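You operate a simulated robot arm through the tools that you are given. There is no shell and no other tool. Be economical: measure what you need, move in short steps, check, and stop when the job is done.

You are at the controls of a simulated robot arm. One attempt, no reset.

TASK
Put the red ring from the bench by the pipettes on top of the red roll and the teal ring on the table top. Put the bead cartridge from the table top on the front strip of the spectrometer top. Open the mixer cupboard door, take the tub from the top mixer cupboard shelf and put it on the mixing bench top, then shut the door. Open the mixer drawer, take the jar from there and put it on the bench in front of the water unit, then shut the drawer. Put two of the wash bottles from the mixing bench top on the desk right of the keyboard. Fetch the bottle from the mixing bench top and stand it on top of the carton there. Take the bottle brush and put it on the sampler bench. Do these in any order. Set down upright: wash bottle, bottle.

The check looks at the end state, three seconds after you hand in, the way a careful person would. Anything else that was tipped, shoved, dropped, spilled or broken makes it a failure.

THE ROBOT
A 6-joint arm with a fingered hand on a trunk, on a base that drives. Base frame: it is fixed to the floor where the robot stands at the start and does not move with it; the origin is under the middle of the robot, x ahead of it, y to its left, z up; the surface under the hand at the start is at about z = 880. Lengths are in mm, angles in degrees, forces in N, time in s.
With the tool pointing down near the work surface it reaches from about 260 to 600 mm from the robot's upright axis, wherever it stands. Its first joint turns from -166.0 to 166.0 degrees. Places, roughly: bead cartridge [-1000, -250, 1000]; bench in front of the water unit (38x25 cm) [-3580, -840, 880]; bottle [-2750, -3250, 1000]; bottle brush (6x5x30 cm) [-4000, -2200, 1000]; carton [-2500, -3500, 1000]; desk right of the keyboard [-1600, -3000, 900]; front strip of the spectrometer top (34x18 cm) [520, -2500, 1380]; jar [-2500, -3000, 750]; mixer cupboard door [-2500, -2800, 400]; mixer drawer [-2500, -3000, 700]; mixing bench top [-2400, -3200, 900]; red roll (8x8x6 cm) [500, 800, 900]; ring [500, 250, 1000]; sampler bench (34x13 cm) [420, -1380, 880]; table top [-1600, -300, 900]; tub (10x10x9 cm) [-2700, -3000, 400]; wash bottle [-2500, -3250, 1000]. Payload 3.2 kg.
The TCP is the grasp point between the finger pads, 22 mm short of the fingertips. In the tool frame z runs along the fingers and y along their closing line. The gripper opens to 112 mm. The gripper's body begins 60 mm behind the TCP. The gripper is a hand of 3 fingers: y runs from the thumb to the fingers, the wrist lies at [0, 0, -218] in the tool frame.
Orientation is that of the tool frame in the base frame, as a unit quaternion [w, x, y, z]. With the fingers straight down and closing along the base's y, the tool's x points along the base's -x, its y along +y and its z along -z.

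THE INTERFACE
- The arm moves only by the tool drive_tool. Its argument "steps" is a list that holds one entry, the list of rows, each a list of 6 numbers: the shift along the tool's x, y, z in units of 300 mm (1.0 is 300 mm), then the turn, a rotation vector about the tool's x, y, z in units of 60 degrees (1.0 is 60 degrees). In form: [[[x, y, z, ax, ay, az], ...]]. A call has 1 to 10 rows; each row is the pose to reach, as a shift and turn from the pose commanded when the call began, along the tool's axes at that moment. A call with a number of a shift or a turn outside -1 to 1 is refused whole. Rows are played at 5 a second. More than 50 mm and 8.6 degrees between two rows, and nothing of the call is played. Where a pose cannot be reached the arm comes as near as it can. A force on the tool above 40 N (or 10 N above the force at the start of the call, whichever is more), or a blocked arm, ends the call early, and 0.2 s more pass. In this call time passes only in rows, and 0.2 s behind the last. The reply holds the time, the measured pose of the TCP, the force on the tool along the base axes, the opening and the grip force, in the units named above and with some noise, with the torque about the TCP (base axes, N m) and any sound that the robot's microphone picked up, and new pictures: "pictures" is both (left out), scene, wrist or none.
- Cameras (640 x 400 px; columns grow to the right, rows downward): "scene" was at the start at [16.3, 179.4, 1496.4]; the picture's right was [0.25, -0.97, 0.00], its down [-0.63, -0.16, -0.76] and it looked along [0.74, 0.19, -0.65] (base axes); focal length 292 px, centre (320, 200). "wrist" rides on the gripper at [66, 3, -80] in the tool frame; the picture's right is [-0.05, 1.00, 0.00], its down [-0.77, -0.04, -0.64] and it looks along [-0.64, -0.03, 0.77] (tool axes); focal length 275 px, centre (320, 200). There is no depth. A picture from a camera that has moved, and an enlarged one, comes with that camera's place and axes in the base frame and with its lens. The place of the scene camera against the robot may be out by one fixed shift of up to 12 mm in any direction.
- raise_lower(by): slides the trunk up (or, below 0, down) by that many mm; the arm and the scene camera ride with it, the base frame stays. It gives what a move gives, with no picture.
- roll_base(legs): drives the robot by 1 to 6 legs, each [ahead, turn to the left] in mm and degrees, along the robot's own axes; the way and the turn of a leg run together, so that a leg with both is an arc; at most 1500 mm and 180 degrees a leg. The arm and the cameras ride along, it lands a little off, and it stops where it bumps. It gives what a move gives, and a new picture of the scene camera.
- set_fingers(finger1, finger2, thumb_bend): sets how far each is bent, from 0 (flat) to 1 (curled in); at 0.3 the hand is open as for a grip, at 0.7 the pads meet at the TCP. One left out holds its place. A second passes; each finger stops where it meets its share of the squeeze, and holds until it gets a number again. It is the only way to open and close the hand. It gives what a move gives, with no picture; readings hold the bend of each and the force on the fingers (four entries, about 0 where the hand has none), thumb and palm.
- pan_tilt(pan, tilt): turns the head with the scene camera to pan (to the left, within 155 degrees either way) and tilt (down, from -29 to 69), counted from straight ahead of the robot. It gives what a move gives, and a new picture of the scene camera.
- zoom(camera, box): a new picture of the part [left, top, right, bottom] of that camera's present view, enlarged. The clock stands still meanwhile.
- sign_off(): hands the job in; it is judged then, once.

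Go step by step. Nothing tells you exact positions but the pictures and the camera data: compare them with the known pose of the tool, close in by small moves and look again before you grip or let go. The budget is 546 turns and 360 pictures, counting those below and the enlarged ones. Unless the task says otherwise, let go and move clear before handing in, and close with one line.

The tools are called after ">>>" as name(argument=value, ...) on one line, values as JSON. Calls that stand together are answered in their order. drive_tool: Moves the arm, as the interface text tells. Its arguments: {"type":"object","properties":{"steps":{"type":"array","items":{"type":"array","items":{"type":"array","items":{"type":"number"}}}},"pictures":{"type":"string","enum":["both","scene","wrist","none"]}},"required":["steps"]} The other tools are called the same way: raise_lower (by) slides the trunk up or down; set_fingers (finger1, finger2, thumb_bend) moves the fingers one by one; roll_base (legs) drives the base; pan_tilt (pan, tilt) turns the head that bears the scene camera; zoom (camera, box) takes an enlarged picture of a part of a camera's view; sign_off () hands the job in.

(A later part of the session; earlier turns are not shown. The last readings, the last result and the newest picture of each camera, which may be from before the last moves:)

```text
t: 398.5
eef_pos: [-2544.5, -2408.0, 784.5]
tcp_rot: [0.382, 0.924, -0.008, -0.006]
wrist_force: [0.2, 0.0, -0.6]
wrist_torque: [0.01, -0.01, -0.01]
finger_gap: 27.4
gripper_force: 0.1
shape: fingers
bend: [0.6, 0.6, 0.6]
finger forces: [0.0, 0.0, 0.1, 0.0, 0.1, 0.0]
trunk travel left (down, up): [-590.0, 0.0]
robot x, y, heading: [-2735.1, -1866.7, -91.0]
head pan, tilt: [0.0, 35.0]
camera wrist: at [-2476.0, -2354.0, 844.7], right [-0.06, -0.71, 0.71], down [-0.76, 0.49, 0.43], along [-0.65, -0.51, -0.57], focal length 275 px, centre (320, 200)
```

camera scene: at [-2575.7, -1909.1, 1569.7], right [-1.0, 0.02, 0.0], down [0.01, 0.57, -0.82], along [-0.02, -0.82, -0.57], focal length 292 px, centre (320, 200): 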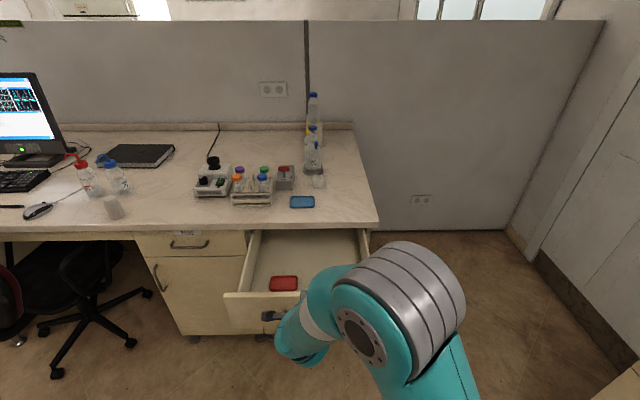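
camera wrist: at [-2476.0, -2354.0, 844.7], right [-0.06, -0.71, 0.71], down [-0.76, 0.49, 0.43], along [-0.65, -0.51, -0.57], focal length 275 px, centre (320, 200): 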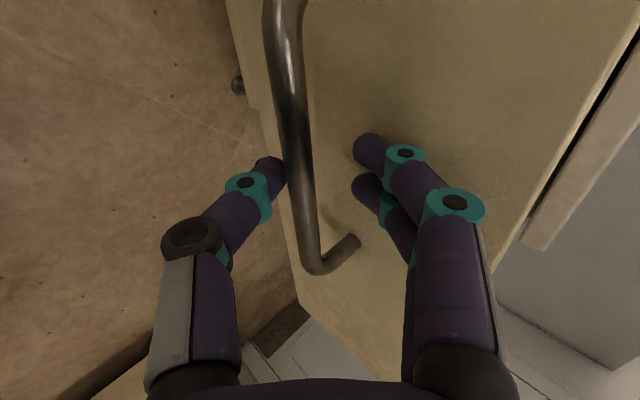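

In position. Gripping the bar and pushing the drawer shut with the base.

>>> set_fingers(finger1=0.78, finger2=0.78, thumb_bend=0.72)

>>> roll_base(legs=[[305, 0]])

```text
t: 399.5
eef_pos: [-2542.9, -2408.8, 785.1]
tcp_rot: [0.381, 0.924, -0.008, -0.006]
wrist_force: [-1.5, 0.9, -7.1]
wrist_torque: [0.09, 0.0, 0.0]
finger_gap: 7.5
gripper_force: 8.7
shape: fingers
bend: [0.76, 0.76, 0.67]
finger forces: [2.8, 3.0, 0.1, 0.0, 11.0, 0.0]
trunk travel left (down, up): [-590.0, 0.0]
robot x, y, heading: [-2736.7, -1861.7, -90.9]
head pan, tilt: [0.0, 35.0]
```

```text
t: 401.6
eef_pos: [-2552.9, -2706.1, 785.0]
tcp_rot: [0.382, 0.924, -0.012, -0.007]
wrist_force: [14.4, 1.2, -4.7]
wrist_torque: [0.02, -0.18, 0.03]
finger_gap: 7.5
gripper_force: 9.8
shape: fingers
bend: [0.77, 0.77, 0.66]
finger forces: [3.6, 3.8, 0.1, 0.0, 11.9, 0.0]
trunk travel left (down, up): [-590.0, 0.0]
robot x, y, heading: [-2743.9, -2165.9, -91.5]
head pan, tilt: [0.0, 35.0]
camera scene: at [-2580.5, -2206.2, 1569.4], right [-1.0, 0.03, 0.0], down [0.01, 0.57, -0.82], along [-0.02, -0.82, -0.57], focal length 292 px, centre (320, 200)
```

scene: 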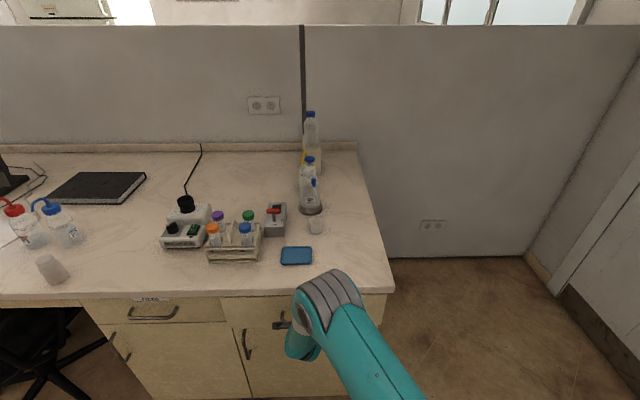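

About 19 mm left; finishing with the arm, force-guarded.

>>> drive_tool(steps=[[[0, 0.012, 0.012, 0, 0, 0], [0, 0.024, 0.024, 0, 0, 0], [0, 0.036, 0.036, 0, 0, 0], [0, 0.045, 0.045, 0, 0, 0], [0, 0.052, 0.052, 0, 0, 0]]], pictures="scene")

```text
t: 402.8
eef_pos: [-2552.6, -2729.8, 785.1]
tcp_rot: [0.382, 0.924, -0.013, -0.007]
wrist_force: [12.1, -2.4, -5.0]
wrist_torque: [-0.06, -0.16, -0.01]
finger_gap: 7.9
gripper_force: 8.9
shape: fingers
bend: [0.77, 0.77, 0.66]
finger forces: [3.8, 3.9, 0.0, 0.1, 10.3, 0.1]
trunk travel left (down, up): [-590.0, 0.0]
robot x, y, heading: [-2744.9, -2164.7, -91.4]
head pan, tilt: [0.0, 35.0]
camera scene: at [-2580.5, -2206.4, 1569.5], right [-1.0, 0.03, 0.0], down [0.01, 0.57, -0.82], along [-0.02, -0.82, -0.57], focal length 292 px, centre (320, 200)
```

scene: 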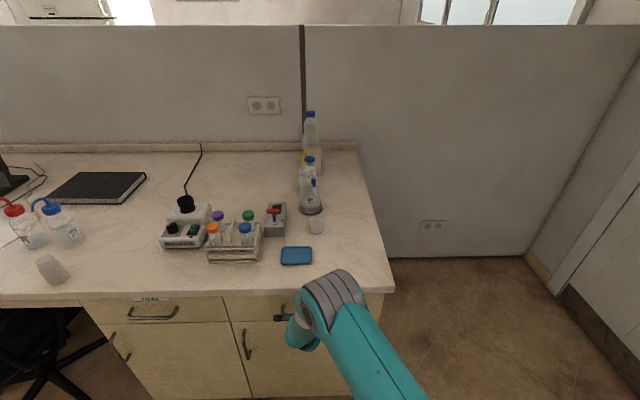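

>>> drive_tool(steps=[[[0, 0.008, 0.008, 0, 0, 0], [0, 0.016, 0.016, 0, 0, 0], [0, 0.024, 0.024, 0, 0, 0]]], pictures="wrist")

```text
t: 403.6
eef_pos: [-2555.3, -2736.9, 784.3]
tcp_rot: [0.381, 0.924, -0.013, -0.009]
wrist_force: [4.2, 13.1, -6.3]
wrist_torque: [0.17, -0.03, -0.01]
finger_gap: 7.1
gripper_force: 8.3
shape: fingers
bend: [0.78, 0.78, 0.66]
finger forces: [1.2, 1.3, 0.0, 0.2, 14.1, 0.1]
trunk travel left (down, up): [-590.0, 0.0]
robot x, y, heading: [-2739.3, -2165.7, -91.3]
head pan, tilt: [0.0, 35.0]
camera wrist: at [-2487.3, -2683.6, 843.8], right [-0.06, -0.71, 0.7], down [-0.75, 0.5, 0.43], along [-0.65, -0.5, -0.57], focal length 275 px, centre (320, 200)
```

wrist: 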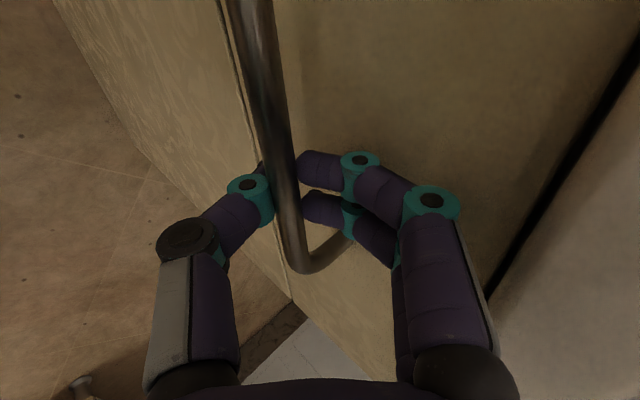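

Drawer is shut (solid stop). Releasing and retreating.

>>> drive_tool(steps=[[[0, -0.012, -0.012, 0, 0, 0]]], pictures="none")

>>> set_fingers(finger1=0.58, finger2=0.58, thumb_bend=0.57)

>>> drive_tool(steps=[[[0, 0, -0.06, 0, 0, 0], [0, 0, -0.16, 0, 0, 0], [0, 0, -0.3, 0, 0, 0], [0, 0, -0.45, 0, 0, 0]]], pictures="wrist")

```text
t: 404.0
eef_pos: [-2554.7, -2734.4, 785.2]
tcp_rot: [0.381, 0.924, -0.013, -0.008]
wrist_force: [3.5, 0.0, -11.1]
wrist_torque: [-0.06, -0.06, 0.01]
finger_gap: 7.6
gripper_force: 8.8
shape: fingers
bend: [0.77, 0.77, 0.66]
finger forces: [2.0, 2.1, 0.0, 0.0, 13.0, 0.0]
trunk travel left (down, up): [-590.0, 0.0]
robot x, y, heading: [-2742.3, -2168.6, -91.5]
head pan, tilt: [0.0, 35.0]
```

```text
t: 405.0
eef_pos: [-2556.3, -2733.1, 786.7]
tcp_rot: [0.382, 0.924, -0.013, -0.007]
wrist_force: [-1.8, 5.9, 0.9]
wrist_torque: [-0.03, -0.01, -0.07]
finger_gap: 31.8
gripper_force: 2.4
shape: fingers
bend: [0.61, 0.6, 0.56]
finger forces: [2.8, 2.5, 0.1, 0.0, 0.1, 0.0]
trunk travel left (down, up): [-590.0, 0.0]
robot x, y, heading: [-2740.8, -2163.2, -91.6]
head pan, tilt: [0.0, 35.0]
```

```text
t: 406.0
eef_pos: [-2553.3, -2635.6, 881.2]
tcp_rot: [0.382, 0.924, -0.011, -0.007]
wrist_force: [0.8, -0.1, -0.3]
wrist_torque: [0.02, -0.02, -0.04]
finger_gap: 36.4
gripper_force: 0.1
shape: fingers
bend: [0.57, 0.57, 0.56]
finger forces: [0.0, 0.1, 0.0, 0.1, 0.0, 0.0]
trunk travel left (down, up): [-590.0, 0.0]
robot x, y, heading: [-2741.4, -2165.7, -91.5]
head pan, tilt: [0.0, 35.0]
camera wrist: at [-2485.3, -2582.1, 940.4], right [-0.06, -0.71, 0.71], down [-0.76, 0.5, 0.43], along [-0.65, -0.51, -0.57], focal length 275 px, centre (320, 200)
```

wrist: 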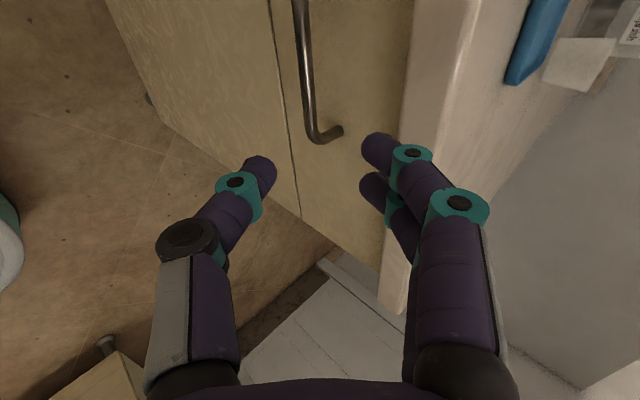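

The drawer is shut. Now for the cupboard door: I'll bring the hand back to vertical/default yaw, and reposition so the vertical door handle (x≈−2337, z≈610) is at my left-front.

>>> drive_tool(steps=[[[-0.05, 0.05, -0.05, 0.13, 0, 0], [-0.1, 0.1, -0.1, 0.26, 0, 0], [-0.15, 0.13, -0.17, 0.39, 0, 0], [-0.2, 0.15, -0.24, 0.52, 0, 0], [-0.2, 0.17, -0.31, 0.65, 0, 0], [-0.2, 0.18, -0.38, 0.77, 0, 0]]], pictures="none")

>>> drive_tool(steps=[[[0, 0, 0, 0, 0, -0.14], [0, 0, 0, 0, 0, -0.28], [0, 0, 0, 0, 0, -0.42], [0, 0, 0, 0, 0, -0.56], [0, 0, 0, 0, 0, -0.7], [0, 0, 0, 0, 0, -0.84], [0, 0, 0, 0, 0, -0.98]]], pictures="none")

>>> drive_tool(steps=[[[0, 0, 0, 0, 0, -0.13], [0, 0, 0, 0, 0, -0.26], [0, 0, 0, 0, 0, -0.39], [0, 0, 0, 0, 0, -0.51]]], pictures="none")

>>> roll_base(legs=[[-80, 0], [0, 91.5], [240, 0], [0, -87]])

>>> raise_lower(by=-300)

```text
t: 407.4
eef_pos: [-2611.9, -2593.8, 1000.9]
tcp_rot: [-0.011, 1.0, -0.015, -0.001]
wrist_force: [0.4, -0.7, 0.3]
wrist_torque: [0.0, 0.02, -0.03]
finger_gap: 36.5
gripper_force: 0.3
shape: fingers
bend: [0.57, 0.57, 0.56]
finger forces: [0.1, 0.0, 0.0, 0.0, 0.1, 0.1]
out of reach, approached as far as the arm can: row 2, 3
trunk travel left (down, up): [-590.0, 0.0]
robot x, y, heading: [-2743.1, -2161.6, -91.3]
head pan, tilt: [0.0, 35.0]
```

```text
t: 409.0
eef_pos: [-2610.6, -2594.7, 999.4]
tcp_rot: [-0.011, 0.877, 0.48, 0.004]
wrist_force: [0.3, 0.2, 0.2]
wrist_torque: [0.02, 0.03, -0.02]
finger_gap: 36.4
gripper_force: 0.1
shape: fingers
bend: [0.57, 0.57, 0.56]
finger forces: [0.0, 0.1, 0.0, 0.0, 0.0, 0.0]
trunk travel left (down, up): [-590.0, 0.0]
robot x, y, heading: [-2742.1, -2168.9, -91.5]
head pan, tilt: [0.0, 35.0]
```

```text
t: 410.0
eef_pos: [-2610.4, -2594.4, 999.9]
tcp_rot: [-0.01, 0.72, 0.694, 0.007]
wrist_force: [-0.4, -0.2, 0.7]
wrist_torque: [0.04, 0.03, -0.01]
finger_gap: 36.3
gripper_force: 0.0
shape: fingers
bend: [0.57, 0.57, 0.56]
finger forces: [0.0, 0.0, 0.0, 0.0, 0.0, 0.0]
trunk travel left (down, up): [-590.0, 0.0]
robot x, y, heading: [-2742.3, -2164.2, -91.4]
head pan, tilt: [0.0, 35.0]
```

```text
t: 420.0
eef_pos: [-2359.1, -2522.0, 999.9]
tcp_rot: [-0.01, 0.715, 0.699, 0.007]
wrist_force: [0.4, -0.8, -0.6]
wrist_torque: [0.03, -0.01, 0.0]
finger_gap: 36.3
gripper_force: 0.1
shape: fingers
bend: [0.57, 0.57, 0.56]
finger forces: [0.0, 0.0, 0.0, 0.1, 0.1, 0.0]
trunk travel left (down, up): [-590.0, 0.0]
robot x, y, heading: [-2495.1, -2095.6, -90.5]
head pan, tilt: [0.0, 35.0]
camera scene: at [-2337.6, -2131.9, 1569.7], right [-1.0, 0.01, 0.0], down [0.01, 0.57, -0.82], along [-0.01, -0.82, -0.57], focal length 292 px, centre (320, 200)
```

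scene: 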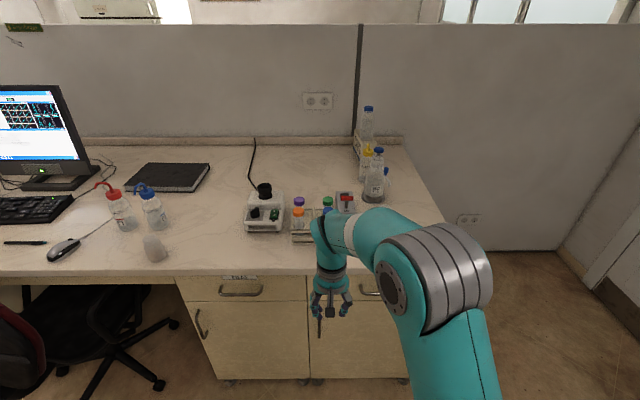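

```text
t: 423.0
eef_pos: [-2358.4, -2522.0, 699.9]
tcp_rot: [-0.009, 0.715, 0.699, 0.007]
wrist_force: [0.0, -0.4, 0.7]
wrist_torque: [-0.02, 0.0, 0.01]
finger_gap: 36.7
gripper_force: 0.1
shape: fingers
bend: [0.57, 0.57, 0.56]
finger forces: [0.0, 0.1, 0.1, 0.0, 0.0, 0.1]
trunk travel left (down, up): [-290.0, 300.0]
robot x, y, heading: [-2498.1, -2095.8, -90.7]
head pan, tilt: [0.0, 35.0]
```

Pitching the hand 45° (default yaw, closing along x) and looking at the door handle.

>>> drive_tool(steps=[[[-0.04, 0.02, 0, 0, -0.12, 0], [-0.08, 0.04, 0, 0, -0.25, 0], [-0.13, 0.06, 0, 0, -0.38, 0], [-0.18, 0.073, 0, 0, -0.5, 0], [-0.23, 0.073, 0, 0, -0.63, 0], [-0.27, 0.073, 0, 0, -0.75, 0]]], pictures="wrist")

```text
t: 424.4
eef_pos: [-2339.5, -2602.8, 698.0]
tcp_rot: [0.26, 0.663, 0.649, -0.267]
wrist_force: [0.9, 0.5, -0.1]
wrist_torque: [-0.03, -0.02, -0.02]
finger_gap: 36.4
gripper_force: 0.1
shape: fingers
bend: [0.57, 0.57, 0.56]
finger forces: [0.0, 0.0, 0.0, 0.0, 0.0, 0.1]
trunk travel left (down, up): [-290.0, 300.0]
robot x, y, heading: [-2497.1, -2097.6, -90.7]
head pan, tilt: [0.0, 35.0]
camera wrist: at [-2334.0, -2497.8, 710.4], right [1.0, -0.05, 0.03], down [-0.04, -0.12, 0.99], along [-0.05, -0.99, -0.12], focal length 275 px, centre (320, 200)
```

wrist: 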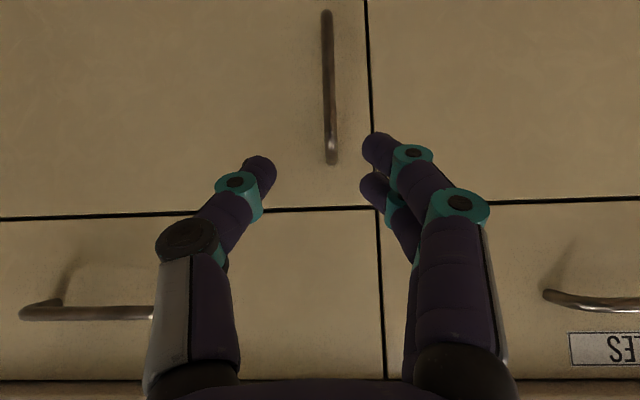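

The handle spans z≈508–648 at x≈−2334. Advancing along the 45° line to straddle the bar at z≈590.

>>> drive_tool(steps=[[[-0.02, 0.01, 0.12, 0, 0, 0], [-0.04, 0.02, 0.24, 0, 0, 0], [-0.052, 0.024, 0.33, 0, 0, 0], [-0.052, 0.024, 0.42, 0, 0, 0], [-0.052, 0.024, 0.48, 0, 0, 0], [-0.052, 0.024, 0.53, 0, 0, 0]]], pictures="wrist")

```text
t: 425.8
eef_pos: [-2335.3, -2724.2, 595.5]
tcp_rot: [0.26, 0.663, 0.649, -0.267]
wrist_force: [0.0, 0.2, -0.4]
wrist_torque: [-0.01, 0.01, 0.02]
finger_gap: 36.3
gripper_force: 0.0
shape: fingers
bend: [0.57, 0.57, 0.56]
finger forces: [0.0, 0.1, 0.1, 0.0, 0.0, 0.0]
trunk travel left (down, up): [-290.0, 300.0]
robot x, y, heading: [-2499.8, -2097.2, -90.4]
head pan, tilt: [0.0, 35.0]
camera wrist: at [-2329.7, -2619.4, 608.0], right [1.0, -0.06, 0.03], down [-0.04, -0.12, 0.99], along [-0.05, -0.99, -0.12], focal length 275 px, centre (320, 200)
```

wrist: 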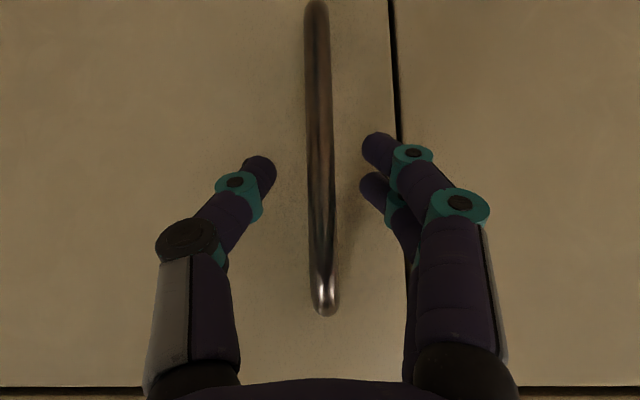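

Centred on the bar. Gripping.

>>> set_fingers(finger1=0.78, finger2=0.78, thumb_bend=0.78)

>>> roll_base(legs=[[-50, 0]])

>>> zoom(camera="wrist", box=[0, 0, 640, 400])

```text
t: 426.8
eef_pos: [-2335.6, -2724.3, 595.3]
tcp_rot: [0.258, 0.663, 0.649, -0.267]
wrist_force: [0.6, -0.8, -8.2]
wrist_torque: [0.09, 0.02, -0.04]
finger_gap: 6.6
gripper_force: 11.0
shape: fingers
bend: [0.73, 0.75, 0.7]
finger forces: [8.6, 4.0, 0.0, 0.0, 9.7, 0.0]
trunk travel left (down, up): [-290.0, 300.0]
robot x, y, heading: [-2498.3, -2094.4, -90.5]
head pan, tilt: [0.0, 35.0]
```

```text
t: 427.7
eef_pos: [-2335.2, -2672.9, 595.8]
tcp_rot: [0.259, 0.664, 0.649, -0.266]
wrist_force: [-13.3, -2.8, -0.4]
wrist_torque: [0.02, 0.08, -0.06]
finger_gap: 4.5
gripper_force: 9.7
shape: fingers
bend: [0.76, 0.77, 0.69]
finger forces: [3.8, 1.1, 0.1, 0.0, 14.7, 0.1]
trunk travel left (down, up): [-290.0, 300.0]
robot x, y, heading: [-2497.3, -2044.1, -90.8]
head pan, tilt: [0.0, 35.0]
camera scene: at [-2338.3, -2082.4, 1269.9], right [-1.0, 0.01, 0.0], down [0.01, 0.57, -0.82], along [-0.01, -0.82, -0.57], focal length 292 px, centre (320, 200)
```

scene: 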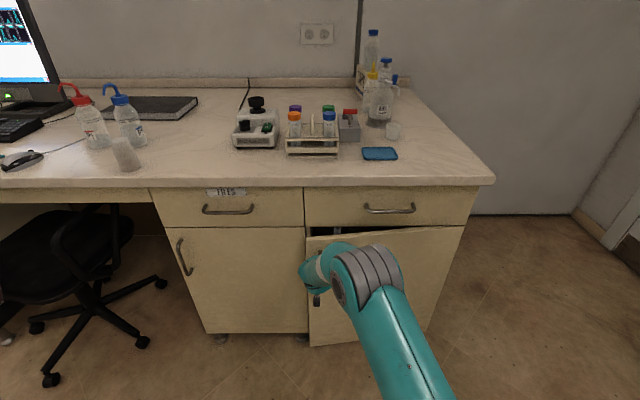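

```text
1.00 times, centred on (320, 200) of wrist (not enlarged: the box is as wide or as high as the picture)
camera zoom: at [-2329.7, -2569.4, 608.3], right [1.0, -0.06, 0.03], down [-0.04, -0.12, 0.99], along [-0.05, -0.99, -0.12], focal length 275 px, centre (320, 200)
```

zoom: 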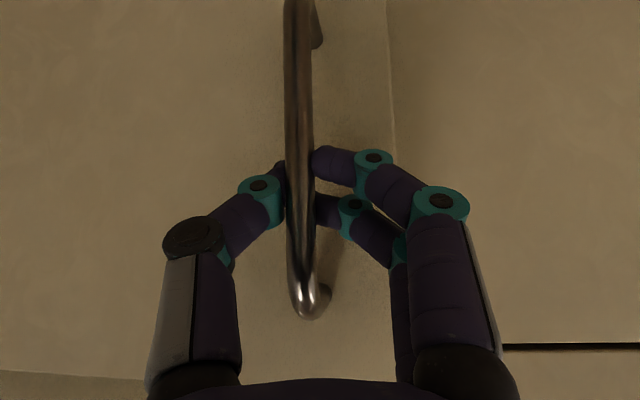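

The door is opening. Continuing on an arc: backing while turning slightly right.

>>> roll_base(legs=[[-106, -3.9]])

>>> roll_base(legs=[[-113, -6]])

>>> zoom(camera="wrist", box=[0, 0, 640, 400])

```text
t: 428.9
eef_pos: [-2373.5, -2580.0, 596.0]
tcp_rot: [0.25, 0.685, 0.626, -0.277]
wrist_force: [-0.4, 0.1, 0.3]
wrist_torque: [0.0, 0.0, -0.01]
finger_gap: 0.0
gripper_force: 0.6
shape: fingers
bend: [0.76, 0.77, 0.74]
finger forces: [0.0, 0.3, 0.0, 0.1, 0.3, 0.1]
trunk travel left (down, up): [-290.0, 300.0]
robot x, y, heading: [-2489.3, -1940.3, -94.5]
head pan, tilt: [0.0, 35.0]
camera scene: at [-2335.2, -1989.4, 1269.7], right [-1.0, 0.08, 0.0], down [0.04, 0.57, -0.82], along [-0.06, -0.82, -0.57], focal length 292 px, centre (320, 200)
```

scene: 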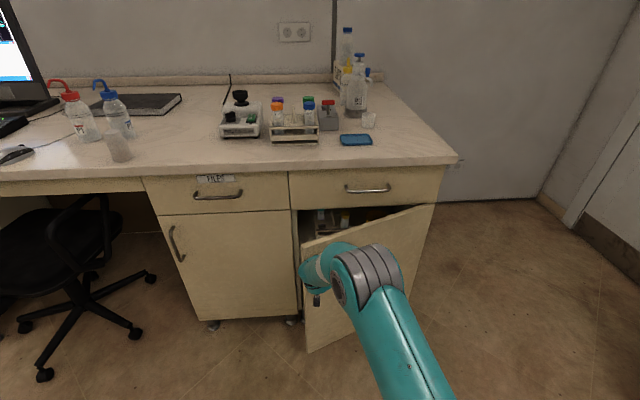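

```text
t: 430.2
eef_pos: [-2430.8, -2479.1, 598.1]
tcp_rot: [0.236, 0.719, 0.584, -0.293]
wrist_force: [-12.4, -10.5, -4.8]
wrist_torque: [-0.11, -0.12, 0.38]
finger_gap: 0.5
gripper_force: 12.6
shape: fingers
bend: [0.77, 0.78, 0.67]
finger forces: [2.7, 3.8, 0.0, 0.0, 19.6, 0.0]
trunk travel left (down, up): [-290.0, 300.0]
robot x, y, heading: [-2478.5, -1830.2, -101.5]
head pan, tilt: [0.0, 35.0]
stopped in leg 1: the force on the tool passed its limit at 44 N (the readings are from after the stop); the commanded pose is now the measured one
camera scene: at [-2327.5, -1896.3, 1269.7], right [-0.98, 0.19, 0.0], down [0.11, 0.56, -0.82], along [-0.16, -0.8, -0.57], focal length 292 px, centre (320, 200)
```

scene: 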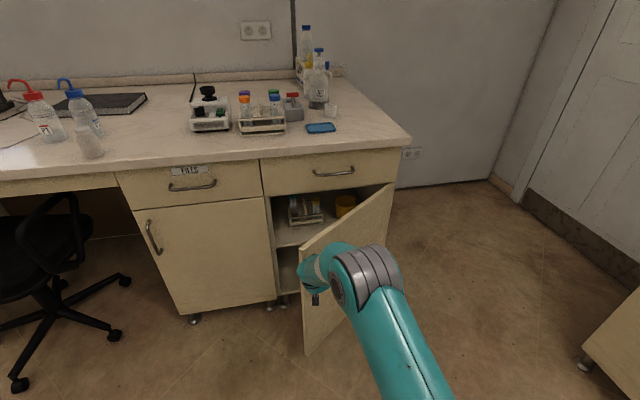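

```text
1.00 times, centred on (320, 200) of wrist (not enlarged: the box is as wide or as high as the picture)
camera zoom: at [-2407.8, -2376.6, 609.5], right [0.97, -0.24, 0.03], down [-0.05, -0.1, 0.99], along [-0.24, -0.97, -0.11], focal length 275 px, centre (320, 200)
```

zoom: 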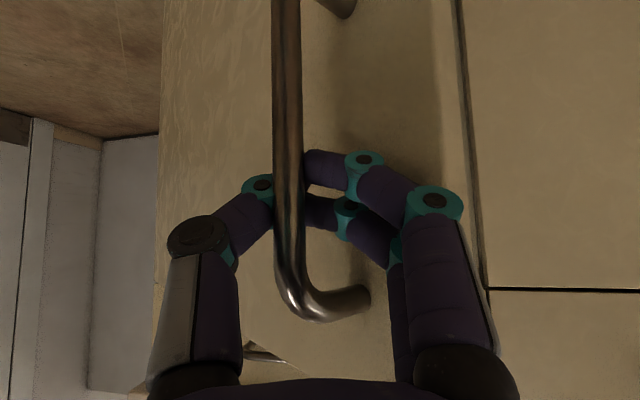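

The door is about 40° open, and the yellow tub and a rack are visible inside. Releasing the handle and retreating.

>>> set_fingers(finger1=0.55, finger2=0.55, thumb_bend=0.55)

>>> drive_tool(steps=[[[0, 0, -0.06, 0, 0, 0], [0, 0, -0.15, 0, 0, 0], [0, 0, -0.28, 0, 0, 0], [0, 0, -0.42, 0, 0, 0]]], pictures="both")

```text
t: 431.2
eef_pos: [-2429.5, -2476.8, 597.5]
tcp_rot: [0.236, 0.718, 0.586, -0.293]
wrist_force: [0.5, 0.0, 0.2]
wrist_torque: [-0.01, -0.03, 0.0]
finger_gap: 40.3
gripper_force: 0.0
shape: fingers
bend: [0.55, 0.55, 0.55]
finger forces: [0.0, 0.0, 0.0, 0.0, 0.0, 0.0]
trunk travel left (down, up): [-290.0, 300.0]
robot x, y, heading: [-2479.9, -1832.0, -101.2]
head pan, tilt: [0.0, 35.0]
```

```text
t: 432.2
eef_pos: [-2412.4, -2391.8, 688.7]
tcp_rot: [0.236, 0.718, 0.585, -0.294]
wrist_force: [0.2, 0.3, 0.2]
wrist_torque: [-0.02, 0.01, 0.02]
finger_gap: 40.3
gripper_force: 0.1
shape: fingers
bend: [0.55, 0.55, 0.55]
finger forces: [0.0, 0.0, 0.0, 0.0, 0.0, 0.0]
trunk travel left (down, up): [-290.0, 300.0]
robot x, y, heading: [-2477.7, -1826.5, -100.8]
head pan, tilt: [0.0, 35.0]
camera scene: at [-2326.3, -1894.3, 1269.7], right [-0.98, 0.19, 0.0], down [0.11, 0.56, -0.82], along [-0.16, -0.8, -0.57], focal length 292 px, centre (320, 200)
camera wrist: at [-2388.5, -2288.9, 700.5], right [0.97, -0.24, 0.03], down [-0.05, -0.1, 0.99], along [-0.23, -0.97, -0.11], focal length 275 px, centre (320, 200)
```

scene: 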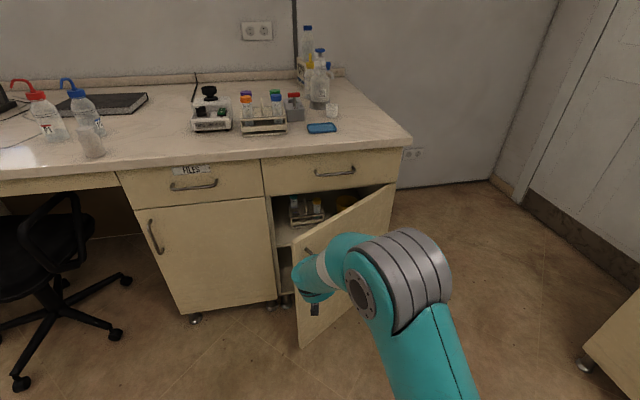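
wrist: 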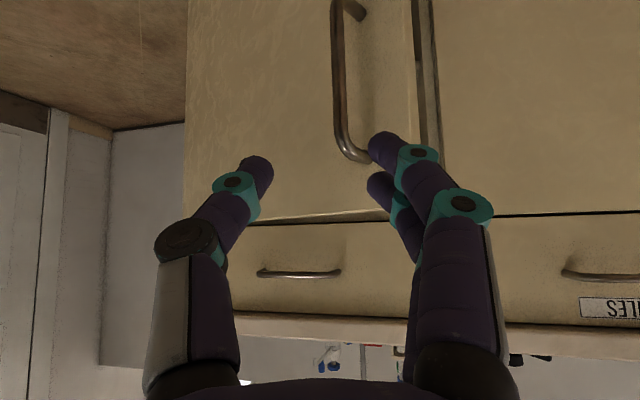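

Next I'll open the door wide by dipping closed fingertips behind its top edge from above. Un-pitching the hand and repositioning.

>>> drive_tool(steps=[[[-0.1, 0, -0.1, 0, 0.13, 0], [-0.2, 0, -0.2, 0, 0.26, 0], [-0.28, 0, -0.28, 0, 0.39, 0], [-0.28, 0, -0.28, 0, 0.52, 0], [-0.28, 0, -0.28, 0, 0.65, 0], [-0.28, 0, -0.28, 0, 0.75, 0]]], pictures="none")

>>> set_fingers(finger1=0.7, finger2=0.7, thumb_bend=0.7)

>>> roll_base(legs=[[0, 30], [235, 0], [0, -44]])

>>> pan_tilt(pan=-5, tilt=45)

```text
t: 433.6
eef_pos: [-2411.8, -2393.3, 806.3]
tcp_rot: [-0.006, 0.776, 0.63, 0.004]
wrist_force: [0.3, 0.2, -1.1]
wrist_torque: [-0.01, 0.03, -0.04]
finger_gap: 40.3
gripper_force: 0.2
shape: fingers
bend: [0.55, 0.55, 0.55]
finger forces: [0.0, 0.0, 0.0, 0.0, 0.1, 0.0]
trunk travel left (down, up): [-290.0, 300.0]
robot x, y, heading: [-2480.8, -1829.4, -100.9]
head pan, tilt: [0.0, 35.0]
```

```text
t: 434.6
eef_pos: [-2411.0, -2392.6, 806.5]
tcp_rot: [-0.005, 0.776, 0.631, 0.004]
wrist_force: [0.3, 0.0, 0.7]
wrist_torque: [0.01, 0.02, 0.0]
finger_gap: 2.8
gripper_force: 0.0
shape: fingers
bend: [0.7, 0.7, 0.7]
finger forces: [0.0, 0.1, 0.0, 0.1, 0.1, 0.0]
trunk travel left (down, up): [-290.0, 300.0]
robot x, y, heading: [-2480.9, -1828.5, -101.2]
head pan, tilt: [0.0, 35.0]
```

```text
t: 439.9
eef_pos: [-2484.7, -2611.8, 806.2]
tcp_rot: [-0.005, 0.852, 0.524, 0.005]
wrist_force: [-0.1, 0.4, -0.5]
wrist_torque: [-0.03, 0.02, 0.0]
finger_gap: 2.9
gripper_force: 0.1
shape: fingers
bend: [0.7, 0.7, 0.7]
finger forces: [0.0, 0.0, 0.1, 0.0, 0.0, 0.1]
trunk travel left (down, up): [-290.0, 300.0]
robot x, y, heading: [-2406.2, -2048.0, -116.2]
head pan, tilt: [0.0, 35.0]
camera scene: at [-2272.6, -2154.1, 1269.7], right [-0.9, 0.44, 0.0], down [0.25, 0.52, -0.82], along [-0.36, -0.74, -0.57], focal length 292 px, centre (320, 200)
```

scene: 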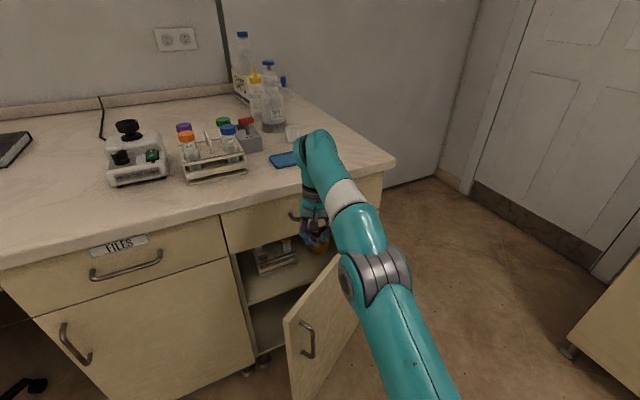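

```text
t: 440.6
eef_pos: [-2485.3, -2612.5, 807.3]
tcp_rot: [-0.005, 0.852, 0.524, 0.006]
wrist_force: [-0.6, 0.7, 0.1]
wrist_torque: [-0.03, -0.01, 0.02]
finger_gap: 2.6
gripper_force: 0.2
shape: fingers
bend: [0.7, 0.7, 0.7]
finger forces: [0.0, 0.0, 0.1, 0.1, 0.1, 0.1]
trunk travel left (down, up): [-290.0, 300.0]
robot x, y, heading: [-2404.4, -2047.5, -115.8]
head pan, tilt: [-5.0, 45.0]
camera scene: at [-2275.8, -2144.7, 1254.9], right [-0.86, 0.51, 0.0], down [0.36, 0.61, -0.71], along [-0.36, -0.61, -0.71], focal length 292 px, centre (320, 200)
```

scene: 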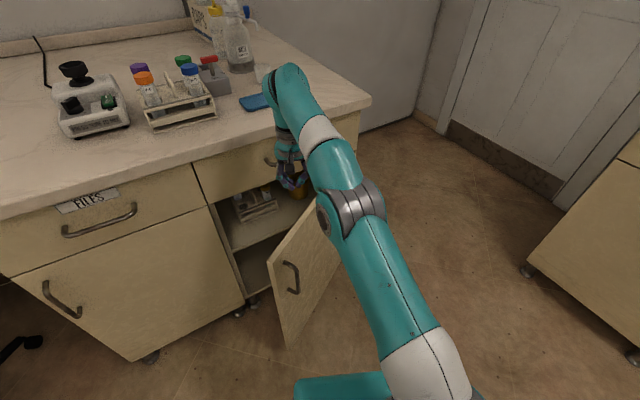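

The hand is already behind the door plane. Nudging 20 mm further in, then dipping the fingertips behind the door's top edge.

>>> drive_tool(steps=[[[-0.06, 0.03, 0.0, 0, 0, 0], [-0.06, 0.03, 0.15, 0, 0, 0], [-0.06, 0.03, 0.3, 0, 0, 0], [-0.06, 0.03, 0.46, 0, 0, 0]]], pictures="none")

>>> drive_tool(steps=[[[0.09, -0.126, 0, 0, 0, 0], [0.182, -0.253, 0, 0, 0, 0], [0.217, -0.388, 0, 0, 0, 0], [0.251, -0.523, 0, 0, 0, 0], [0.25, -0.66, 0, 0, 0, 0], [0.249, -0.8, 0, 0, 0, 0]]], pictures="scene")

```text
t: 441.6
eef_pos: [-2485.2, -2629.0, 667.3]
tcp_rot: [-0.005, 0.852, 0.523, 0.006]
wrist_force: [-0.6, 0.9, 0.6]
wrist_torque: [-0.03, -0.03, 0.0]
finger_gap: 2.5
gripper_force: 0.1
shape: fingers
bend: [0.7, 0.7, 0.7]
finger forces: [0.1, 0.0, 0.0, 0.1, 0.0, 0.0]
out of reach, approached as far as the arm can: row 1
trunk travel left (down, up): [-290.0, 300.0]
robot x, y, heading: [-2405.7, -2050.2, -116.0]
head pan, tilt: [-5.0, 45.0]
```

```text
t: 443.0
eef_pos: [-2666.8, -2456.5, 668.2]
tcp_rot: [-0.004, 0.852, 0.524, 0.005]
wrist_force: [0.3, 0.1, 0.3]
wrist_torque: [-0.01, 0.0, -0.01]
finger_gap: 2.6
gripper_force: 0.1
shape: fingers
bend: [0.7, 0.7, 0.7]
finger forces: [0.0, 0.1, 0.0, 0.1, 0.0, 0.0]
trunk travel left (down, up): [-290.0, 300.0]
robot x, y, heading: [-2402.6, -2049.8, -115.7]
head pan, tilt: [-5.0, 45.0]
camera scene: at [-2275.8, -2144.7, 1254.9], right [-0.86, 0.51, 0.0], down [0.36, 0.61, -0.71], along [-0.36, -0.61, -0.71], focal length 292 px, centre (320, 200)
```

scene: 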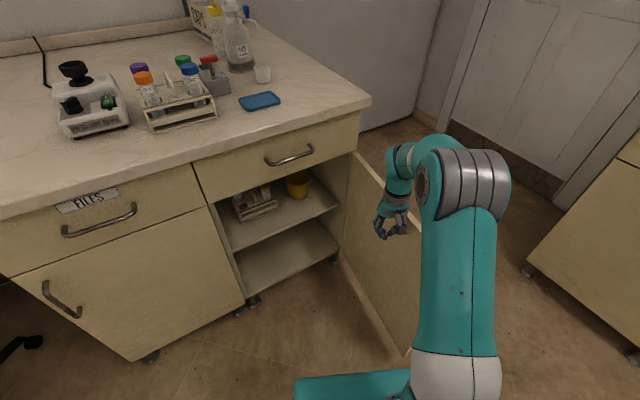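

The door is open around 90°. Pushing it a bit further.

>>> drive_tool(steps=[[[-0.03, -0.134, 0, 0, 0, 0], [-0.073, -0.268, 0, 0, 0, 0], [-0.12, -0.35, 0, 0, 0, 0], [-0.17, -0.44, 0, 0, 0, 0], [-0.214, -0.51, 0, 0, 0, 0]]], pictures="scene")

>>> zoom(camera="scene", box=[190, 130, 430, 280])

```text
t: 444.1
eef_pos: [-2803.8, -2443.5, 672.1]
tcp_rot: [-0.001, 0.853, 0.523, 0.009]
wrist_force: [25.7, 8.1, 20.2]
wrist_torque: [0.12, 0.81, -0.47]
finger_gap: 0.0
gripper_force: 16.7
shape: fingers
bend: [0.69, 0.69, 0.73]
finger forces: [0.0, 0.1, 0.1, 0.0, 33.3, 0.1]
trunk travel left (down, up): [-290.0, 300.0]
robot x, y, heading: [-2405.8, -2050.1, -115.9]
head pan, tilt: [-5.0, 45.0]
stopped in row 5: the force on the tool passed its limit at 45 N (the readings are from after the stop); the commanded pose is now the measured one
camera scene: at [-2271.3, -2141.3, 1255.0], right [-0.86, 0.51, 0.0], down [0.36, 0.61, -0.71], along [-0.36, -0.61, -0.7], focal length 292 px, centre (320, 200)
```

scene: 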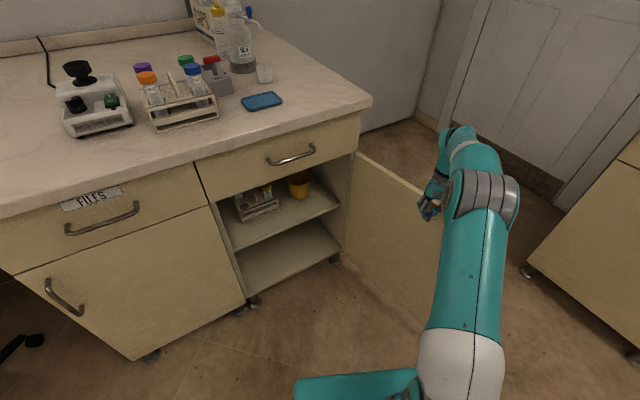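

```text
2.67 times, centred on (310, 205) of scene
camera zoom: at [-2271.3, -2141.3, 1255.0], right [-0.86, 0.51, 0.0], down [0.36, 0.61, -0.71], along [-0.36, -0.61, -0.7], focal length 779 px, centre (347, 187)
```

zoom: 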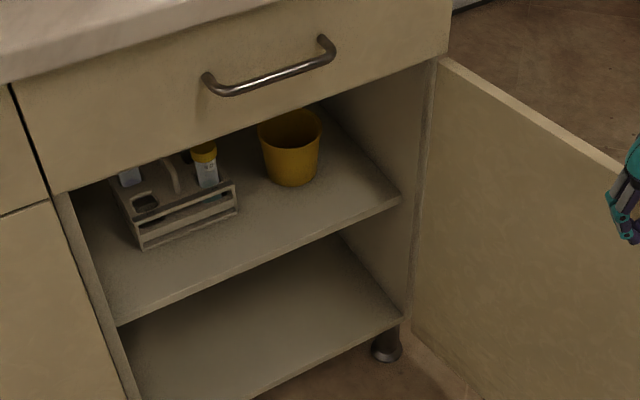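

The door is at its limit (≈100°). The yellow tub stands at about (−2614,−2880) on a shelf at z≈480, 86 mm tall, rim ≈90 mm, so I need a nearly horizontal hand. Moving the hand clear and testing a 65° pitch.

>>> drive_tool(steps=[[[0.02, 0.1, -0.05, 0, 0, 0], [0.05, 0.22, -0.15, 0, 0, 0], [0.08, 0.35, -0.22, 0, 0, 0], [0.12, 0.48, -0.27, 0, 0, 0], [0.16, 0.61, -0.3, 0, 0, 0], [0.2, 0.72, -0.3, 0, 0, 0], [0.209, 0.783, -0.3, 0, 0, 0]]], pictures="none")

>>> drive_tool(steps=[[[-0.05, 0, 0, 0, -0.14, 0], [-0.1, 0, 0, 0, -0.28, 0], [-0.15, 0, 0, 0, -0.42, 0], [-0.2, 0, 0, 0, -0.56, 0], [-0.25, 0, 0, 0, -0.7, 0], [-0.3, 0, 0, 0, -0.84, 0], [-0.33, 0, 0, 0, -0.98, 0]]], pictures="none")

```text
t: 445.7
eef_pos: [-2572.5, -2496.5, 760.5]
tcp_rot: [-0.002, 0.852, 0.523, 0.009]
wrist_force: [-0.6, 0.4, -0.5]
wrist_torque: [0.01, 0.03, 0.02]
finger_gap: 2.4
gripper_force: 0.0
shape: fingers
bend: [0.7, 0.7, 0.7]
finger forces: [0.0, 0.0, 0.0, 0.0, 0.0, 0.0]
trunk travel left (down, up): [-290.0, 300.0]
robot x, y, heading: [-2405.4, -2050.2, -115.6]
head pan, tilt: [-5.0, 45.0]
```

```text
t: 447.3
eef_pos: [-2625.9, -2569.1, 757.0]
tcp_rot: [0.201, 0.776, 0.457, -0.386]
wrist_force: [1.2, 0.3, 0.8]
wrist_torque: [0.02, 0.03, -0.01]
finger_gap: 2.6
gripper_force: 0.0
shape: fingers
bend: [0.7, 0.7, 0.7]
finger forces: [0.0, 0.0, 0.1, 0.0, 0.0, 0.0]
out of reach, approached as far as the arm can: row 6, 7
trunk travel left (down, up): [-290.0, 300.0]
robot x, y, heading: [-2402.5, -2050.8, -116.0]
head pan, tilt: [-5.0, 45.0]
```

Pitch limit reached near 51° at this azimuth. Testing the same pitch with the hand on my right side.

>>> drive_tool(steps=[[[0.03, 0, -0.03, 0, 0.13, 0], [0.07, 0, -0.07, 0, 0.27, 0], [0.1, 0, -0.1, 0, 0.41, 0], [0.13, 0, -0.13, 0, 0.55, 0], [0.13, 0, -0.13, 0, 0.69, 0], [0.13, 0, -0.13, 0, 0.83, 0]]], pictures="none")

>>> roll_base(legs=[[-150, 0], [0, 26]])

>>> drive_tool(steps=[[[0, -0.15, 0, 0, 0, 0], [0, -0.3, 0, 0, 0, 0], [0, -0.45, 0, 0, 0, 0], [0, -0.6, 0, 0, 0, 0], [0, -0.75, 0, 0, 0, 0], [0, -0.88, 0, 0, 0, 0]]], pictures="none")

```text
t: 448.7
eef_pos: [-2599.0, -2522.4, 751.8]
tcp_rot: [-0.011, 0.865, 0.501, -0.026]
wrist_force: [-0.4, 0.5, -0.4]
wrist_torque: [-0.02, 0.0, 0.03]
finger_gap: 2.5
gripper_force: 0.1
shape: fingers
bend: [0.7, 0.7, 0.7]
finger forces: [0.1, 0.2, 0.0, 0.1, 0.1, 0.0]
out of reach, approached as far as the arm can: row 1, 2
trunk travel left (down, up): [-290.0, 300.0]
robot x, y, heading: [-2402.6, -2047.6, -115.8]
head pan, tilt: [-5.0, 45.0]
```

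```text
t: 451.4
eef_pos: [-2304.4, -2425.4, 751.9]
tcp_rot: [-0.006, 0.729, 0.683, -0.028]
wrist_force: [0.2, 0.2, 1.0]
wrist_torque: [-0.01, 0.02, 0.0]
finger_gap: 2.3
gripper_force: 0.0
shape: fingers
bend: [0.7, 0.7, 0.7]
finger forces: [0.0, 0.2, 0.0, 0.1, 0.0, 0.0]
trunk travel left (down, up): [-290.0, 300.0]
robot x, y, heading: [-2343.7, -1914.3, -89.8]
head pan, tilt: [-5.0, 45.0]
camera scene: at [-2185.1, -1941.8, 1254.9], right [-1.0, 0.08, 0.0], down [0.06, 0.7, -0.71], along [-0.06, -0.7, -0.71], focal length 292 px, centre (320, 200)
```

scene: 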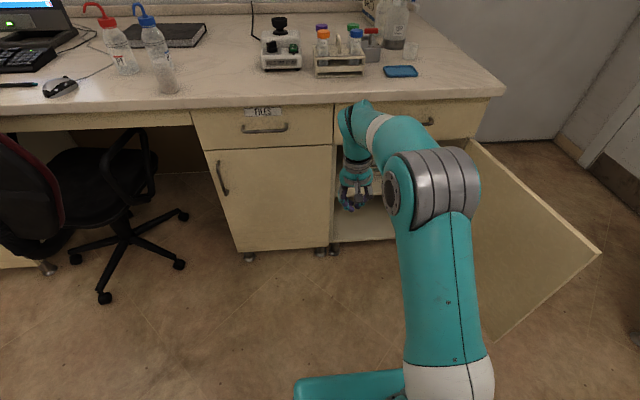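

```text
t: 452.8
eef_pos: [-2568.8, -2406.3, 760.9]
tcp_rot: [-0.004, 0.73, 0.683, -0.028]
wrist_force: [0.4, 1.5, -0.1]
wrist_torque: [0.0, 0.0, 0.01]
finger_gap: 2.6
gripper_force: 0.1
shape: fingers
bend: [0.7, 0.7, 0.7]
finger forces: [0.1, 0.1, 0.0, 0.1, 0.1, 0.0]
trunk travel left (down, up): [-290.0, 300.0]
robot x, y, heading: [-2334.2, -1914.3, -89.9]
head pan, tilt: [-5.0, 45.0]
```

>>> drive_tool(steps=[[[-0.04, 0, 0, 0, -0.14, 0], [-0.08, 0, 0, 0, -0.28, 0], [-0.12, 0, 0, 0, -0.42, 0], [-0.16, 0, 0, 0, -0.56, 0], [-0.2, 0, 0, 0, -0.7, 0], [-0.24, 0, 0, 0, -0.84, 0], [-0.27, 0, 0, 0, -0.98, 0]]], pictures="none")

```text
t: 454.4
eef_pos: [-2577.5, -2557.5, 836.7]
tcp_rot: [0.316, 0.636, 0.6, -0.368]
wrist_force: [-0.2, -0.3, -0.3]
wrist_torque: [-0.01, 0.01, 0.0]
finger_gap: 2.7
gripper_force: 0.0
shape: fingers
bend: [0.7, 0.7, 0.7]
finger forces: [0.0, 0.1, 0.0, 0.1, 0.2, 0.0]
out of reach, approached as far as the arm can: row 6, 7
trunk travel left (down, up): [-290.0, 300.0]
robot x, y, heading: [-2338.8, -1914.7, -89.8]
head pan, tilt: [-5.0, 45.0]
```

>>> drive_tool(steps=[[[0.05, 0, 0.05, 0, -0.07, 0], [0.1, 0, 0.1, 0, -0.14, 0], [0.15, 0, 0.1, 0, -0.14, 0], [0.15, 0, 0.1, 0, -0.14, 0]]], pictures="none")

```text
t: 455.4
eef_pos: [-2599.3, -2641.4, 842.0]
tcp_rot: [0.373, 0.593, 0.572, -0.426]
wrist_force: [-0.2, 0.7, -0.1]
wrist_torque: [-0.01, 0.01, 0.02]
finger_gap: 2.5
gripper_force: 0.0
shape: fingers
bend: [0.7, 0.7, 0.7]
finger forces: [0.0, 0.1, 0.0, 0.0, 0.0, 0.1]
out of reach, approached as far as the arm can: row 1, 2, 3, 4
trunk travel left (down, up): [-290.0, 300.0]
robot x, y, heading: [-2340.8, -1913.2, -90.0]
head pan, tilt: [-5.0, 45.0]
```

The right side is worse. I'll retract to vertical, then use a moderate pitch (55°) with a modest left offset, which also clears the drawer front.

>>> drive_tool(steps=[[[0, 0, -0.12, 0, 0.13, 0], [0, 0, -0.24, 0, 0.27, 0], [0, 0, -0.36, 0, 0.41, 0], [0, 0, -0.48, 0, 0.55, 0], [0, 0, -0.58, 0, 0.69, 0], [0, 0, -0.58, 0, 0.83, 0], [0, 0, -0.58, 0, 0.97, 0], [0, 0, -0.58, 0, 1.0, 0]]], pictures="none")

```text
t: 457.2
eef_pos: [-2577.0, -2439.3, 886.3]
tcp_rot: [0.054, 0.722, 0.683, -0.093]
wrist_force: [0.0, 0.5, 0.6]
wrist_torque: [-0.03, 0.03, 0.0]
finger_gap: 2.5
gripper_force: 0.0
shape: fingers
bend: [0.7, 0.7, 0.7]
finger forces: [0.1, 0.0, 0.0, 0.1, 0.0, 0.1]
out of reach, approached as far as the arm can: row 6, 7, 8
trunk travel left (down, up): [-290.0, 300.0]
robot x, y, heading: [-2339.2, -1914.7, -89.8]
head pan, tilt: [-5.0, 45.0]
```

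>>> drive_tool(steps=[[[0, 0.125, 0.05, -0.01, 0.03, -0.01], [0, 0.25, 0.1, -0.02, 0.06, -0.02], [0, 0.375, 0.15, -0.03, 0.09, -0.03], [0, 0.5, 0.2, -0.04, 0.12, -0.04], [0, 0.625, 0.25, -0.05, 0.15, -0.05], [0, 0.75, 0.3, -0.053, 0.18, -0.05], [0, 0.875, 0.35, -0.053, 0.199, -0.05], [0, 1.0, 0.4, -0.053, 0.199, -0.05]]], pictures="none")

```text
t: 459.0
eef_pos: [-2282.0, -2481.9, 755.1]
tcp_rot: [0.0, 0.708, 0.706, 0.0]
wrist_force: [0.5, -0.1, 0.3]
wrist_torque: [-0.02, -0.04, 0.01]
finger_gap: 2.5
gripper_force: 0.1
shape: fingers
bend: [0.7, 0.7, 0.7]
finger forces: [0.0, 0.0, 0.1, 0.0, 0.0, 0.1]
trunk travel left (down, up): [-290.0, 300.0]
robot x, y, heading: [-2338.2, -1912.9, -89.8]
head pan, tilt: [-5.0, 45.0]
```

>>> drive_tool(steps=[[[0, 0.06, 0.05, 0, -0.13, 0], [0, 0.12, 0.1, 0, -0.26, 0], [0, 0.18, 0.15, 0, -0.39, 0], [0, 0.2, 0.2, 0, -0.52, 0], [0, 0.2, 0.25, 0, -0.65, 0], [0, 0.2, 0.3, 0, -0.78, 0], [0, 0.2, 0.35, 0, -0.917, 0]]], pictures="none")

```text
t: 460.6
eef_pos: [-2235.1, -2482.3, 657.1]
tcp_rot: [0.283, 0.645, 0.631, -0.326]
wrist_force: [0.8, -0.2, 0.1]
wrist_torque: [-0.01, 0.01, -0.03]
finger_gap: 2.3
gripper_force: 0.0
shape: fingers
bend: [0.7, 0.7, 0.7]
finger forces: [0.0, 0.1, 0.0, 0.0, 0.0, 0.0]
out of reach, approached as far as the arm can: row 5, 6, 7
trunk travel left (down, up): [-290.0, 300.0]
robot x, y, heading: [-2336.8, -1911.9, -89.7]
head pan, tilt: [-5.0, 45.0]
```

The limit matches my forearm slope; lowering the trunk makes the forearm flatter and should free more pitch. Lowering fully and retrying.

>>> drive_tool(steps=[[[0, 0, -0.05, 0, 0.1, 0], [-0.1, 0, -0.15, 0, 0.2, 0], [-0.2, 0, -0.25, 0, 0.2, 0]]], pictures="none")

>>> raise_lower(by=-285)

>>> drive_tool(steps=[[[-0.1, 0, 0, 0, -0.05, 0], [-0.2, 0, 0.0, 0, -0.1, 0], [-0.3, 0, 0.05, 0, -0.15, 0], [-0.4, 0, 0.1, 0, -0.2, 0], [-0.4, 0, 0.15, 0, -0.3, 0], [-0.4, 0, 0.2, 0, -0.4, 0]]], pictures="none")

```text
t: 461.4
eef_pos: [-2229.4, -2463.2, 751.3]
tcp_rot: [0.218, 0.673, 0.658, -0.257]
wrist_force: [-0.2, 0.6, -0.5]
wrist_torque: [0.0, -0.01, -0.01]
finger_gap: 2.5
gripper_force: 0.1
shape: fingers
bend: [0.7, 0.7, 0.7]
finger forces: [0.0, 0.0, 0.1, 0.0, 0.0, 0.0]
trunk travel left (down, up): [-290.0, 300.0]
robot x, y, heading: [-2337.2, -1913.8, -89.7]
head pan, tilt: [-5.0, 45.0]
```

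```text
t: 464.2
eef_pos: [-2229.3, -2461.8, 465.8]
tcp_rot: [0.216, 0.674, 0.657, -0.258]
wrist_force: [0.2, 0.6, -0.2]
wrist_torque: [0.06, 0.02, -0.02]
finger_gap: 2.5
gripper_force: 0.1
shape: fingers
bend: [0.7, 0.7, 0.7]
finger forces: [0.0, 0.0, 0.0, 0.1, 0.0, 0.0]
trunk travel left (down, up): [-5.0, 585.0]
robot x, y, heading: [-2335.9, -1913.8, -89.8]
head pan, tilt: [-5.0, 45.0]
```

```text
t: 465.6
eef_pos: [-2234.5, -2592.9, 494.2]
tcp_rot: [0.348, 0.606, 0.598, -0.391]
wrist_force: [-0.2, -0.1, 0.2]
wrist_torque: [0.02, 0.0, -0.03]
finger_gap: 2.3
gripper_force: 0.1
shape: fingers
bend: [0.7, 0.7, 0.7]
finger forces: [0.0, 0.1, 0.0, 0.0, 0.0, 0.1]
trunk travel left (down, up): [-5.0, 585.0]
robot x, y, heading: [-2340.5, -1913.0, -89.8]
head pan, tilt: [-5.0, 45.0]
```

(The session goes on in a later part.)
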